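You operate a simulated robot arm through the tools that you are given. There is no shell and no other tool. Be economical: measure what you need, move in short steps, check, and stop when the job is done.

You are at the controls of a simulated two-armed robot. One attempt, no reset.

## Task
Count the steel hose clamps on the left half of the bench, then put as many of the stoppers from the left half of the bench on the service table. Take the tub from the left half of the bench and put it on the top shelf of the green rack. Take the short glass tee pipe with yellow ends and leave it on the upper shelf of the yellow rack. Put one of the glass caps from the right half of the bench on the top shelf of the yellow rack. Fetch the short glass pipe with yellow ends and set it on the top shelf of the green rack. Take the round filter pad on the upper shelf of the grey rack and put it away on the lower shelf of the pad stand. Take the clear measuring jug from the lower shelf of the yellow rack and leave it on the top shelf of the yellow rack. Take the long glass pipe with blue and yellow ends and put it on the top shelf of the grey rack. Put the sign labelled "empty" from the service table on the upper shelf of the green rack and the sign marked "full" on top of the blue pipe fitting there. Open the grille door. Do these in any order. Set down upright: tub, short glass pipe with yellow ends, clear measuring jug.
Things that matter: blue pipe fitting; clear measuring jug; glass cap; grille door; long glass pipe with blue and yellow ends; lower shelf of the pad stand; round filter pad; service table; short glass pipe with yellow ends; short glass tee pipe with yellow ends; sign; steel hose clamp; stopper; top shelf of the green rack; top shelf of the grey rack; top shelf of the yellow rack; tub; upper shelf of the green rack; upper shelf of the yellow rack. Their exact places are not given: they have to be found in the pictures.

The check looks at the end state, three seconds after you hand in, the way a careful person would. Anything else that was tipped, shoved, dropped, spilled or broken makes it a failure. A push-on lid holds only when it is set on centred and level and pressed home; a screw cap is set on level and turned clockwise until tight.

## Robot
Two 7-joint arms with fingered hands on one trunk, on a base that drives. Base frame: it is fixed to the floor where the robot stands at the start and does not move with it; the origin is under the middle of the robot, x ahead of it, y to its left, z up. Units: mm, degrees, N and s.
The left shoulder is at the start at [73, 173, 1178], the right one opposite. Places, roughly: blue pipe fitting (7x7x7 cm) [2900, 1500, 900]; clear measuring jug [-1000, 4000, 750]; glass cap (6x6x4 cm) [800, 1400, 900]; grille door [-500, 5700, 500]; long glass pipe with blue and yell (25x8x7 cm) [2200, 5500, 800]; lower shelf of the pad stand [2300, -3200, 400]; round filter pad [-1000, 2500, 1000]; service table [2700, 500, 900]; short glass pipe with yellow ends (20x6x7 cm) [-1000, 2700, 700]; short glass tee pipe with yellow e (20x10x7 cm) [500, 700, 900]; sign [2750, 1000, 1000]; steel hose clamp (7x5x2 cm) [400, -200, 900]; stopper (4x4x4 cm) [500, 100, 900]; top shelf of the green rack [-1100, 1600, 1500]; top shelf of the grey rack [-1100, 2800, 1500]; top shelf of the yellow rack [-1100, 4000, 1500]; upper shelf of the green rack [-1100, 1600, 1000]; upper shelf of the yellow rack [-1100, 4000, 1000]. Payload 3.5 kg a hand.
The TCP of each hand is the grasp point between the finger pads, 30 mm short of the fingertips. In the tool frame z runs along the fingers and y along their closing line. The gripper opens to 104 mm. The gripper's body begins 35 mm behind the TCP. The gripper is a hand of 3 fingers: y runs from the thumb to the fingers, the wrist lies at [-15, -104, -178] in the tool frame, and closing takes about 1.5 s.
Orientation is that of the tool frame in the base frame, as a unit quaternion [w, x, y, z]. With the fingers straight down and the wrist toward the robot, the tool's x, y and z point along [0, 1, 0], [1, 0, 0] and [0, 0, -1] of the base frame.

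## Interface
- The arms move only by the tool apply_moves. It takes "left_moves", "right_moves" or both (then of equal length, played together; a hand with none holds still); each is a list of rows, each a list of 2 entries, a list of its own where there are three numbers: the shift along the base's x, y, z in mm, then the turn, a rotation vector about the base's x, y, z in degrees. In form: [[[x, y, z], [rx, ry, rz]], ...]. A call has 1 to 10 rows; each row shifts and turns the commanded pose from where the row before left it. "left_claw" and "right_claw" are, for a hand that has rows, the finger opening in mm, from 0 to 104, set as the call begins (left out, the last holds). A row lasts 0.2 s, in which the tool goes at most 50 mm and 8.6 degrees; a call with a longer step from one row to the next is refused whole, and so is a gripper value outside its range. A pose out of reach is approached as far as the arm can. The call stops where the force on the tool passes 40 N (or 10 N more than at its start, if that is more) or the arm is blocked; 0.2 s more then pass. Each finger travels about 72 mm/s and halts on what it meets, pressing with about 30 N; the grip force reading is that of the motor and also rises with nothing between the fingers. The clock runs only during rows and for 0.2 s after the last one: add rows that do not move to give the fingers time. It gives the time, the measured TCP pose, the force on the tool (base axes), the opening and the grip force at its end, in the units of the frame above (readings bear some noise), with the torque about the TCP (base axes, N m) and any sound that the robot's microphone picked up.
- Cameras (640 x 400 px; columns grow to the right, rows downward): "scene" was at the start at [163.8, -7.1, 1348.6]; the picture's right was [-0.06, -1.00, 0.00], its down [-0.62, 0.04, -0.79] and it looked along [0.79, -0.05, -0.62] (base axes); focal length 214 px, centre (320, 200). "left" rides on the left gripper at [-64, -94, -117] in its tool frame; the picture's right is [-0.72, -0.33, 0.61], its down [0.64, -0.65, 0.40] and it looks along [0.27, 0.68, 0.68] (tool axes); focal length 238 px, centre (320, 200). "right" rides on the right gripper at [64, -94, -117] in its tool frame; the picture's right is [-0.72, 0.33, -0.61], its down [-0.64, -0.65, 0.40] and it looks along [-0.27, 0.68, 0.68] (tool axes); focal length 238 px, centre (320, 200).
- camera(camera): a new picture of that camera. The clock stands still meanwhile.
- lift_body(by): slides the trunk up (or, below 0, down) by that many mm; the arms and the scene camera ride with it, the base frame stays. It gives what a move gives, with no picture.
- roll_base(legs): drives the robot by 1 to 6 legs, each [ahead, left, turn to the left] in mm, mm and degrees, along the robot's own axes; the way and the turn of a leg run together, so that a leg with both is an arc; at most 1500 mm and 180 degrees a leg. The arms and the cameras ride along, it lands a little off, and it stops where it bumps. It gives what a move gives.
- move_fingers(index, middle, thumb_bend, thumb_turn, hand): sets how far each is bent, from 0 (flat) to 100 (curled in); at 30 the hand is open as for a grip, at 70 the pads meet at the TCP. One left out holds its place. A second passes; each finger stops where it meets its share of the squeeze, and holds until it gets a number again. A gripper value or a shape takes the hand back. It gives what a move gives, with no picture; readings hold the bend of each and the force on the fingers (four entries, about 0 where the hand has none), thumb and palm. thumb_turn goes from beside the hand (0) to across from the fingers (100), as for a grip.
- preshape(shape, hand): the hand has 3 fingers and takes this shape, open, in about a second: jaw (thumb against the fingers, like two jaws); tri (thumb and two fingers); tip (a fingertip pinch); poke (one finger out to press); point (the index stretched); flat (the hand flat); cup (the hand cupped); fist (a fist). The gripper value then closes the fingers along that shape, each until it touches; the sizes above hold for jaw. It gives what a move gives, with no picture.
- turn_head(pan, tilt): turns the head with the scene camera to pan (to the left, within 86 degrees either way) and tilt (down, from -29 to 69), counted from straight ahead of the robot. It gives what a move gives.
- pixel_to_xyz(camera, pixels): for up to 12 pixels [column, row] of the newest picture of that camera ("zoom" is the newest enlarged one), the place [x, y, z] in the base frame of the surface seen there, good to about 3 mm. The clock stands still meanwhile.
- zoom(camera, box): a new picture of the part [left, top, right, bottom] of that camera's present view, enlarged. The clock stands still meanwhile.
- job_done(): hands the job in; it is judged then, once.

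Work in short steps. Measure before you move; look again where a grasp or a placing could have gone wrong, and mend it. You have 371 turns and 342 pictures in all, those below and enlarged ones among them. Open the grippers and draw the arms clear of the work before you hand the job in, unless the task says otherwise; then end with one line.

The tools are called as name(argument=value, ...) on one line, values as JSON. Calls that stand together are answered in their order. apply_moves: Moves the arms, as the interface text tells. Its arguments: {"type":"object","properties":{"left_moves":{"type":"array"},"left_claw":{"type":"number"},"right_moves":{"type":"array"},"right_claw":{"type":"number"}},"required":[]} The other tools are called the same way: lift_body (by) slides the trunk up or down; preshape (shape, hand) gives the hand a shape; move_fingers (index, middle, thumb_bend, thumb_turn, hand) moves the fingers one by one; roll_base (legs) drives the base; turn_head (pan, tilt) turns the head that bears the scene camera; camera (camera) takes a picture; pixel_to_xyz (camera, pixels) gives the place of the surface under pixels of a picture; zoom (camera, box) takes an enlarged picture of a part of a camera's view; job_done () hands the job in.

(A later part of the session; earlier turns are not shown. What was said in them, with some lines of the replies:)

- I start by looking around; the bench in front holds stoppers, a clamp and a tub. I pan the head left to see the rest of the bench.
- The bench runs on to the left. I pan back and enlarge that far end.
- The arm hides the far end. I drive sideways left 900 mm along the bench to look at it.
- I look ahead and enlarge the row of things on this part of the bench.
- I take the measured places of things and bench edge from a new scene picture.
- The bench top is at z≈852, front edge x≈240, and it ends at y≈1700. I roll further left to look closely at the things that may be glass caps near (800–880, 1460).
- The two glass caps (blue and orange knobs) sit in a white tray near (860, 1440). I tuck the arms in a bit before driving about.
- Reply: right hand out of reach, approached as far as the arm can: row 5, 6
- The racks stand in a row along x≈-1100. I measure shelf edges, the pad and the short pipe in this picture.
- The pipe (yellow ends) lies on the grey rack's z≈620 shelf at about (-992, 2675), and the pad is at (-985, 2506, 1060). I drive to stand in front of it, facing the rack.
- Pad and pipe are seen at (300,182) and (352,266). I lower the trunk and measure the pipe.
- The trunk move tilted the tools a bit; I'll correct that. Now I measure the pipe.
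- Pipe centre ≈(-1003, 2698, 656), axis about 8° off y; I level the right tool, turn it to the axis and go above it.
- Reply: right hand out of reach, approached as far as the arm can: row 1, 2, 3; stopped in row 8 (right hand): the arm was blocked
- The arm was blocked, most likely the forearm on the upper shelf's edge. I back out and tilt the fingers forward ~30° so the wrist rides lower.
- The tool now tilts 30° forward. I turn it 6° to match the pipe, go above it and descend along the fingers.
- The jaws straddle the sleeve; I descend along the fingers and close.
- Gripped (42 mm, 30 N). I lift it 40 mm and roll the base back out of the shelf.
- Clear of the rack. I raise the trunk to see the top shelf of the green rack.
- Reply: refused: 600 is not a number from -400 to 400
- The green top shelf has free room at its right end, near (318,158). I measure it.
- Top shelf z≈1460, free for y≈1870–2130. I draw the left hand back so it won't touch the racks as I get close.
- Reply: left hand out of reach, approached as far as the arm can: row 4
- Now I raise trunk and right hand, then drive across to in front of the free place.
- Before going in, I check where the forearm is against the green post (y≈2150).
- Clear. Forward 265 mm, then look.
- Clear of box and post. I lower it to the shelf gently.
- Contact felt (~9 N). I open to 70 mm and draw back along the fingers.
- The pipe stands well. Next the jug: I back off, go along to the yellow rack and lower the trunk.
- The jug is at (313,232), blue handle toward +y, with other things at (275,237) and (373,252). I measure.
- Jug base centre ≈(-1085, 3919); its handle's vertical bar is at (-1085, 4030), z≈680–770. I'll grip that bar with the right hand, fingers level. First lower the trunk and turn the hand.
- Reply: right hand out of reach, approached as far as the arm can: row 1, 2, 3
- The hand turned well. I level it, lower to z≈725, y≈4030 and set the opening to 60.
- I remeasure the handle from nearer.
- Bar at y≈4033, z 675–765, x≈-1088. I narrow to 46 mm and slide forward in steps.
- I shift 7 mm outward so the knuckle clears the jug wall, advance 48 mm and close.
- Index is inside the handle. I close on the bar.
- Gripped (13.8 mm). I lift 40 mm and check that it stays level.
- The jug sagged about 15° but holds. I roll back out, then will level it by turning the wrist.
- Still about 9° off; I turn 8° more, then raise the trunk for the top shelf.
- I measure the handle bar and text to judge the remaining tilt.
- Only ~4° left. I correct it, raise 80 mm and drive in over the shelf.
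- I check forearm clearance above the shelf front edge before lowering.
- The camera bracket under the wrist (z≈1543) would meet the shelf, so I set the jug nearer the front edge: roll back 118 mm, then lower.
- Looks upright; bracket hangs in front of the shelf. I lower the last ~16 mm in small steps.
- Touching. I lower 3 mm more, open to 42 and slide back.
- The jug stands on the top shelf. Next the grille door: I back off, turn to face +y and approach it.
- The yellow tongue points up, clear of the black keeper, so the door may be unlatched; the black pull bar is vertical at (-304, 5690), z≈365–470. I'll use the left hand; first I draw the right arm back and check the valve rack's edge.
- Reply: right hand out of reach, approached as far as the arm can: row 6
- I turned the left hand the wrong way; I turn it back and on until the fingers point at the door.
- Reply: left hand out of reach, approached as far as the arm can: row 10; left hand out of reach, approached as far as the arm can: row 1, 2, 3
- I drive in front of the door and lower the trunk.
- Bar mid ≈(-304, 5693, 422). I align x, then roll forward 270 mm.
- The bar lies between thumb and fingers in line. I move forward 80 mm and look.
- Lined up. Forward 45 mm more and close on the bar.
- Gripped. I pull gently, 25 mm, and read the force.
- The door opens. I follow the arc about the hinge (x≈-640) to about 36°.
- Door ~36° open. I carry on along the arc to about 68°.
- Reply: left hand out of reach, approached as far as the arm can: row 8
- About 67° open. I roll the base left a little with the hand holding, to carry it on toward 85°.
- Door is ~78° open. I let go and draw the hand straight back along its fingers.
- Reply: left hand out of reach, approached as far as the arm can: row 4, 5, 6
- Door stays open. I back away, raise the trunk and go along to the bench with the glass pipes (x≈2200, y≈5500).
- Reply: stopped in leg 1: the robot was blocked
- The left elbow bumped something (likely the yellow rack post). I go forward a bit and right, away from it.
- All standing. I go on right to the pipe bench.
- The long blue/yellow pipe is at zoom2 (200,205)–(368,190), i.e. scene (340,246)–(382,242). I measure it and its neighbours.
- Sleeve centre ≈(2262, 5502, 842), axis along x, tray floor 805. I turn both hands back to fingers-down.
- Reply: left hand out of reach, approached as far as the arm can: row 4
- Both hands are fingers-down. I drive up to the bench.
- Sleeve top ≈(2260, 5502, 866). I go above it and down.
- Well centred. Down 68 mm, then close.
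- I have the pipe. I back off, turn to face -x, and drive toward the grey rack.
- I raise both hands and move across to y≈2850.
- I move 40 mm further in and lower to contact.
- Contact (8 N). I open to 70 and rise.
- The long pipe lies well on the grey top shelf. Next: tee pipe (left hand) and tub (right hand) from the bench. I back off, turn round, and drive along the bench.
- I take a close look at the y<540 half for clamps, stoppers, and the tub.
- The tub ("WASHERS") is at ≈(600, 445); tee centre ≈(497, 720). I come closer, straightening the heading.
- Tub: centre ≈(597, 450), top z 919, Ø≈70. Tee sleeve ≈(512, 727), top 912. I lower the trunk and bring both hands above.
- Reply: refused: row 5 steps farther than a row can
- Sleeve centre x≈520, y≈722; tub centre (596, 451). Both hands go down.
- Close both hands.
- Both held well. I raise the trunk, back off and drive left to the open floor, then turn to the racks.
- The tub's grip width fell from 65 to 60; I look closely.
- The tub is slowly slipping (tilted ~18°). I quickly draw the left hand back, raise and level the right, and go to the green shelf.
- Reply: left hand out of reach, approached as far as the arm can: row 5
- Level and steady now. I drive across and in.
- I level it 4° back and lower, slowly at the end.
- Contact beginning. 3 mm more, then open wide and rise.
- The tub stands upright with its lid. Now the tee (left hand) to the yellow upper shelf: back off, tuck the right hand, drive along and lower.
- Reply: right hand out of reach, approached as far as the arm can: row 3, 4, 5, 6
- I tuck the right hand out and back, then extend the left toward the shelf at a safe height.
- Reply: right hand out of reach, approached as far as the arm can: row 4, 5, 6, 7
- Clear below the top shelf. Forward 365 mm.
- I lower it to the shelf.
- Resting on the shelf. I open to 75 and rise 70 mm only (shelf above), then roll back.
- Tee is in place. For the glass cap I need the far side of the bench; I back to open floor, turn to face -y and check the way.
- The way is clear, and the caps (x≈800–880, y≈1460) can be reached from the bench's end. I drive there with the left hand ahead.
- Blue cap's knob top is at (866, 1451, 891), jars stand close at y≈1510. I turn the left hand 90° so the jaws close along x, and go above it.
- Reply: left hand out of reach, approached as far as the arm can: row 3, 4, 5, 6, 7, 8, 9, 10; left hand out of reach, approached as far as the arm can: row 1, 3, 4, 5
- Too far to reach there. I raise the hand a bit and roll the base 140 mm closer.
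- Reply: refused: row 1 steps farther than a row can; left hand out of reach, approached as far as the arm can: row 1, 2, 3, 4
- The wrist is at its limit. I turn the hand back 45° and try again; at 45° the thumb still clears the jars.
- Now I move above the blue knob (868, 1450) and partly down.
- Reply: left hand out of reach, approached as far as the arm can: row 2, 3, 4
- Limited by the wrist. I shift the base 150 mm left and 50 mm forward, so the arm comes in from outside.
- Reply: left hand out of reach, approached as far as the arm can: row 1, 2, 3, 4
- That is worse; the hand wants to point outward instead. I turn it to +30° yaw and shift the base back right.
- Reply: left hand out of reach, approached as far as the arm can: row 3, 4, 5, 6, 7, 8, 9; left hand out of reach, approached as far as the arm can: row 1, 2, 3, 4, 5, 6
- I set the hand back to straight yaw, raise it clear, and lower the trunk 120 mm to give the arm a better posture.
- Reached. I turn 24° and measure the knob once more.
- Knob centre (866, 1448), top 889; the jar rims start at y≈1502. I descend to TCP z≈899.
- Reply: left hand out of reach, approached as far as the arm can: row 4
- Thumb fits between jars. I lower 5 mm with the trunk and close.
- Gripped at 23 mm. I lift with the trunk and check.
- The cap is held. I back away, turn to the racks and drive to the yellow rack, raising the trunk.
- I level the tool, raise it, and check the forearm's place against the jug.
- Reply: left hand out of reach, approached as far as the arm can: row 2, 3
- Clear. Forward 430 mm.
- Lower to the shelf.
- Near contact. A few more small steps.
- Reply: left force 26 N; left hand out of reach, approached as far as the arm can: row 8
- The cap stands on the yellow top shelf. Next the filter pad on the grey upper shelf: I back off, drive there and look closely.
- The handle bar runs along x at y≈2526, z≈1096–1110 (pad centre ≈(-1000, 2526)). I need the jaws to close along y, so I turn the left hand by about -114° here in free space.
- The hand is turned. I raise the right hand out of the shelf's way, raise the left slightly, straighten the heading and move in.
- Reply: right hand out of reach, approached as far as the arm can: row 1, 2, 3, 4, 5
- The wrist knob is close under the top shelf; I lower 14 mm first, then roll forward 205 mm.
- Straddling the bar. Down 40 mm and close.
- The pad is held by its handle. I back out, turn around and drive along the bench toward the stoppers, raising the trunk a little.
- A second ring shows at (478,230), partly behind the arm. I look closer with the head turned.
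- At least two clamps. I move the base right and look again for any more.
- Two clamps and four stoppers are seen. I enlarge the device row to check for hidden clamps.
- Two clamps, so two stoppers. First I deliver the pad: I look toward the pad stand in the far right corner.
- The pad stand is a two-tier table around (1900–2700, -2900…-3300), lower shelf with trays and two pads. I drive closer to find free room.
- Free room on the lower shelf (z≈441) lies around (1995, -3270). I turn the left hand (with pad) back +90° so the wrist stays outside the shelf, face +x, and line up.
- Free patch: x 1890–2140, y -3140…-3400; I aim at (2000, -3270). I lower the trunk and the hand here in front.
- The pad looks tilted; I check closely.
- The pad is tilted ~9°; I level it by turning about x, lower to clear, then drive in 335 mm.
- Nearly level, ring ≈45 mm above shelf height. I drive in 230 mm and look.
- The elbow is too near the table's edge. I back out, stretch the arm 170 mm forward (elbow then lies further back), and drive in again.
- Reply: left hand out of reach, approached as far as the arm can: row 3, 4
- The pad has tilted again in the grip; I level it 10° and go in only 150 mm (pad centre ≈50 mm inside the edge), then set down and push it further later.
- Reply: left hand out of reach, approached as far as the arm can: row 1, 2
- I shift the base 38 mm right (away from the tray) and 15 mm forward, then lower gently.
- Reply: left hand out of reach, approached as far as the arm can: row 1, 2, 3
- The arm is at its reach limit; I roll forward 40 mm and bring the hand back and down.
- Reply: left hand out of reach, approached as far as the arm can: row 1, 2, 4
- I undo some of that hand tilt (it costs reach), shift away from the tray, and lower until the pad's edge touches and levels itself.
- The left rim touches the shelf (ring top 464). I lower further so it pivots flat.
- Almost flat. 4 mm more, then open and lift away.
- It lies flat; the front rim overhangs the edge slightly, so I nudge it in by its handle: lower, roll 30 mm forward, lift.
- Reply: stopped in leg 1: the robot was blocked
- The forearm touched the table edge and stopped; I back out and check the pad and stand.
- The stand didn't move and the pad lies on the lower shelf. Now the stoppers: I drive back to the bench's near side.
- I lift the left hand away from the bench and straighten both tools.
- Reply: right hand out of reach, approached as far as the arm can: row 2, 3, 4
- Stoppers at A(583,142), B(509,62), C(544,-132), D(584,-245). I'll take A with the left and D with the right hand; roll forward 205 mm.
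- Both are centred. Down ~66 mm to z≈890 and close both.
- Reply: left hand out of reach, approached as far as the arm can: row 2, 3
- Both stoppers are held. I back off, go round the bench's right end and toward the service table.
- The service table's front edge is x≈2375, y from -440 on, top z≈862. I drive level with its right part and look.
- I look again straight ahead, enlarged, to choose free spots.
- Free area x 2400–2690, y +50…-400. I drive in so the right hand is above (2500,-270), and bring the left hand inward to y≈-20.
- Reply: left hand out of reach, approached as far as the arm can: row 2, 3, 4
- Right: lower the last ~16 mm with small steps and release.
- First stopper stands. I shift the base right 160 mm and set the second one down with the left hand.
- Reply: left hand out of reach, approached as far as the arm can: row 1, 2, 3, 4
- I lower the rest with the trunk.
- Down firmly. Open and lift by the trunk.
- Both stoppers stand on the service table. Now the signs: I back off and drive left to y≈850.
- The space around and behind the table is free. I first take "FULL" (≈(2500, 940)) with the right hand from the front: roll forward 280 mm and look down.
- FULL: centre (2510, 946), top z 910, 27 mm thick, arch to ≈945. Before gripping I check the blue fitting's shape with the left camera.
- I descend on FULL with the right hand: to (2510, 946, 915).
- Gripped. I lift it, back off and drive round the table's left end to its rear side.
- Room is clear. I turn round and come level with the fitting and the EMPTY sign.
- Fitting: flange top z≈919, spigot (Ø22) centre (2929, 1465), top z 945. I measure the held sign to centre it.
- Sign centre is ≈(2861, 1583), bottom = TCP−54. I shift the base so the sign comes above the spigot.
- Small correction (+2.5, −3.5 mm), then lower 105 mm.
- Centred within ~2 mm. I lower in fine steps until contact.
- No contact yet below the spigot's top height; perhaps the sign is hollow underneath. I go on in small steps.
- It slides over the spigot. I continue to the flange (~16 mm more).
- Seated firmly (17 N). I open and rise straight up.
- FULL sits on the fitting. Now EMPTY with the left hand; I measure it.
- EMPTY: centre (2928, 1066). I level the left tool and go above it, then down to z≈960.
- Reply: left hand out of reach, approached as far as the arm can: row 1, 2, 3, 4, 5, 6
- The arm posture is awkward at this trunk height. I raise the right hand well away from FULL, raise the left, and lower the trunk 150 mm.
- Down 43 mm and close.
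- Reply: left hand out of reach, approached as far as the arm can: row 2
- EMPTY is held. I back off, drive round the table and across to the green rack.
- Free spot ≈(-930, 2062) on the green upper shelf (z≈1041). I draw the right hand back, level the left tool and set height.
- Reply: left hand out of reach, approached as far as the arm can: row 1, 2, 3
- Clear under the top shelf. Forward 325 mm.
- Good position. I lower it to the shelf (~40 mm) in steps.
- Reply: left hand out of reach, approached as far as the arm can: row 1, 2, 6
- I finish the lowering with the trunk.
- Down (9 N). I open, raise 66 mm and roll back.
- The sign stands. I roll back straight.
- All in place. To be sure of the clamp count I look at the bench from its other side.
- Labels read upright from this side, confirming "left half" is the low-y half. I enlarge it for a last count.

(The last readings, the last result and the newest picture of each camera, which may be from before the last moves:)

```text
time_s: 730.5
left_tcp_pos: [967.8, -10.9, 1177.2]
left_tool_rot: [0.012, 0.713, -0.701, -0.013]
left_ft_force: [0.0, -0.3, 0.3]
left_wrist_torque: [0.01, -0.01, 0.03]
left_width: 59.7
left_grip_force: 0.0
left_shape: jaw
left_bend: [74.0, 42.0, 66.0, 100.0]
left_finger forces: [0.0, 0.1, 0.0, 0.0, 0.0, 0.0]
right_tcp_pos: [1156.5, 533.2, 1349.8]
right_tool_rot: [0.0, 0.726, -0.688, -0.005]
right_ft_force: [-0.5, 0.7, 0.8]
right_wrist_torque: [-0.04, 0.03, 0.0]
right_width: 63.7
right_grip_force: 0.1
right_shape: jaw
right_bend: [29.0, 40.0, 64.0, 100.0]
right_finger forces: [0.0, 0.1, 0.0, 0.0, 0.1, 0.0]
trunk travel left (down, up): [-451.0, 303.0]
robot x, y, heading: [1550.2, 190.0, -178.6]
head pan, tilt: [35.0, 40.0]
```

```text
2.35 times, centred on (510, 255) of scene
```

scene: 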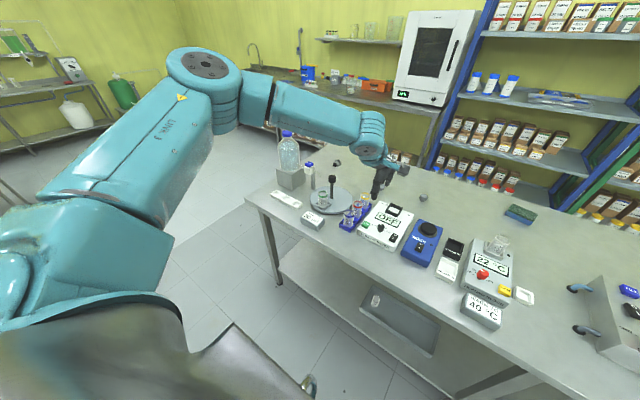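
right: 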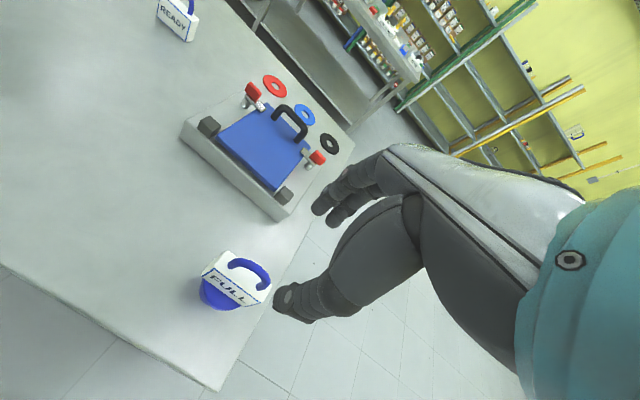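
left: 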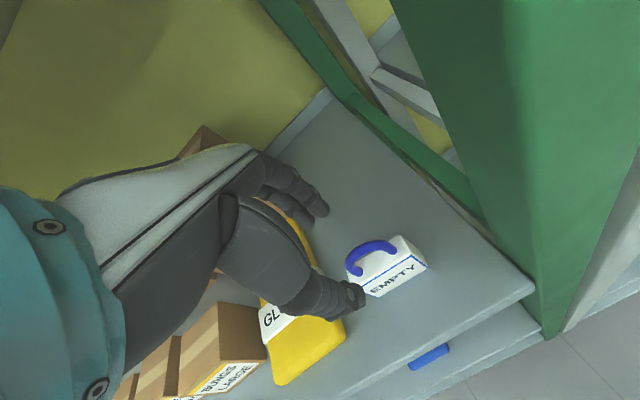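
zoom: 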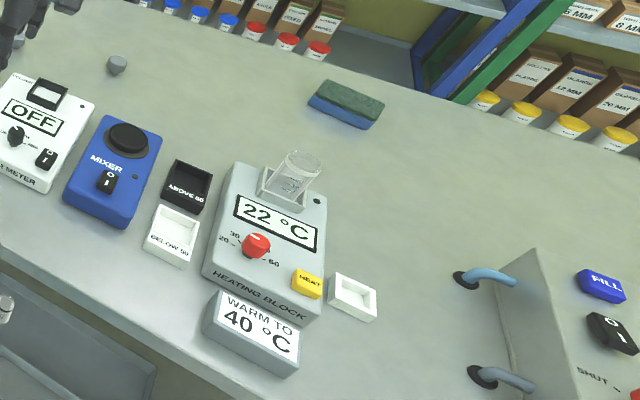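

Two clamps only, so two stoppers is right. I roll back to clear the arms from the work and hand in.

roll_base(legs=[[-250, 0, 0]])

apply_moves(left_moves=[[[0, 0, 0], [0, 0, 0]], [[0, 0, 0], [0, 0, 0]], [[0, 0, 0], [0, 0, 0]]], right_moves=[[[0, 0, 0], [0, 0, 0]], [[0, 0, 0], [0, 0, 0]], [[0, 0, 0], [0, 0, 0]]], left_claw=104, right_claw=104)

turn_head(pan=-35, tilt=10)

zoom(camera="scene", box=[100, 100, 540, 340])

```text
time_s: 732.3
left_tcp_pos: [1216.7, -4.4, 1176.2]
left_tool_rot: [0.013, 0.712, -0.702, -0.013]
left_ft_force: [-0.1, 0.2, -0.2]
left_wrist_torque: [-0.02, -0.02, 0.0]
left_width: 59.5
left_grip_force: 0.0
left_shape: jaw
left_bend: [74.0, 42.0, 66.0, 100.0]
left_finger forces: [0.0, 0.0, 0.0, 0.1, 0.0, 0.1]
right_tcp_pos: [1406.6, 540.3, 1349.0]
right_tool_rot: [-0.001, 0.726, -0.688, -0.005]
right_ft_force: [0.5, -0.2, -0.6]
right_wrist_torque: [0.0, 0.05, 0.01]
right_width: 63.6
right_grip_force: 0.1
right_shape: jaw
right_bend: [29.0, 40.0, 64.0, 100.0]
right_finger forces: [0.0, 0.1, 0.0, 0.0, 0.0, 0.0]
trunk travel left (down, up): [-451.0, 303.0]
robot x, y, heading: [1803.1, 195.7, -178.5]
head pan, tilt: [35.0, 40.0]
```

```text
time_s: 733.1
left_tcp_pos: [1215.6, -3.9, 1175.9]
left_tool_rot: [0.012, 0.713, -0.701, -0.014]
left_ft_force: [-0.7, 0.4, -0.6]
left_wrist_torque: [0.0, 0.01, 0.01]
left_width: 103.4
left_grip_force: 0.1
left_shape: jaw
left_bend: [30.0, 30.0, 30.0, 98.0]
left_finger forces: [0.0, 0.0, 0.1, 0.1, 0.0, 0.0]
right_tcp_pos: [1404.9, 540.1, 1347.4]
right_tool_rot: [0.0, 0.726, -0.688, -0.005]
right_ft_force: [0.0, 0.5, 0.8]
right_wrist_torque: [-0.03, -0.03, -0.04]
right_width: 103.7
right_grip_force: 0.1
right_shape: jaw
right_bend: [30.0, 30.0, 30.0, 98.0]
right_finger forces: [0.0, 0.0, 0.1, 0.0, 0.0, 0.0]
trunk travel left (down, up): [-451.0, 303.0]
robot x, y, heading: [1806.2, 194.7, -178.5]
head pan, tilt: [35.0, 40.0]
```

```text
time_s: 734.5
left_tcp_pos: [1216.2, -3.9, 1176.0]
left_tool_rot: [0.012, 0.713, -0.701, -0.013]
left_ft_force: [0.7, -1.0, -1.2]
left_wrist_torque: [-0.03, 0.04, -0.01]
left_width: 104.0
left_grip_force: 0.0
left_shape: jaw
left_bend: [30.0, 30.0, 30.0, 98.0]
left_finger forces: [0.0, 0.0, 0.0, 0.1, 0.0, 0.1]
right_tcp_pos: [1405.9, 538.4, 1348.2]
right_tool_rot: [0.0, 0.726, -0.688, -0.005]
right_ft_force: [0.9, -0.7, -0.3]
right_wrist_torque: [-0.01, 0.04, -0.03]
right_width: 103.8
right_grip_force: 0.0
right_shape: jaw
right_bend: [30.0, 30.0, 30.0, 98.0]
right_finger forces: [0.1, 0.0, 0.0, 0.1, 0.0, 0.0]
trunk travel left (down, up): [-451.0, 303.0]
robot x, y, heading: [1806.0, 196.6, -178.6]
head pan, tilt: [-35.0, 10.0]
```

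```text
1.45 times, centred on (320, 220) of scene
```

zoom: 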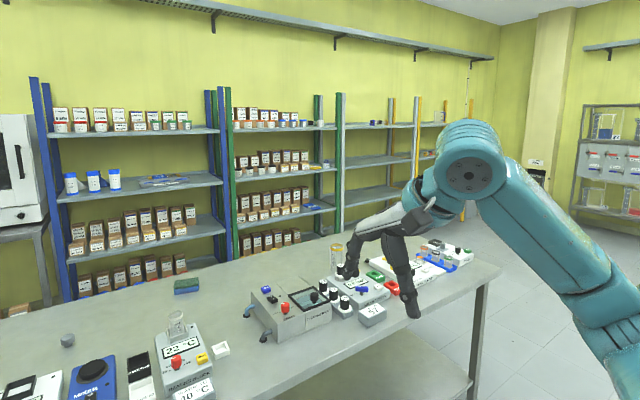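

Everything is in place and both hands are open and clear, so I hand in.

job_done()

```text
The job is handed in.
```

I finished every item and handed the job in. I counted two hose clamps, so two stoppers are on the service table. The filter pad hangs slightly over the front edge of the pad stand's lower shelf, by up to about 20 mm. The grille door is open to about 78°.
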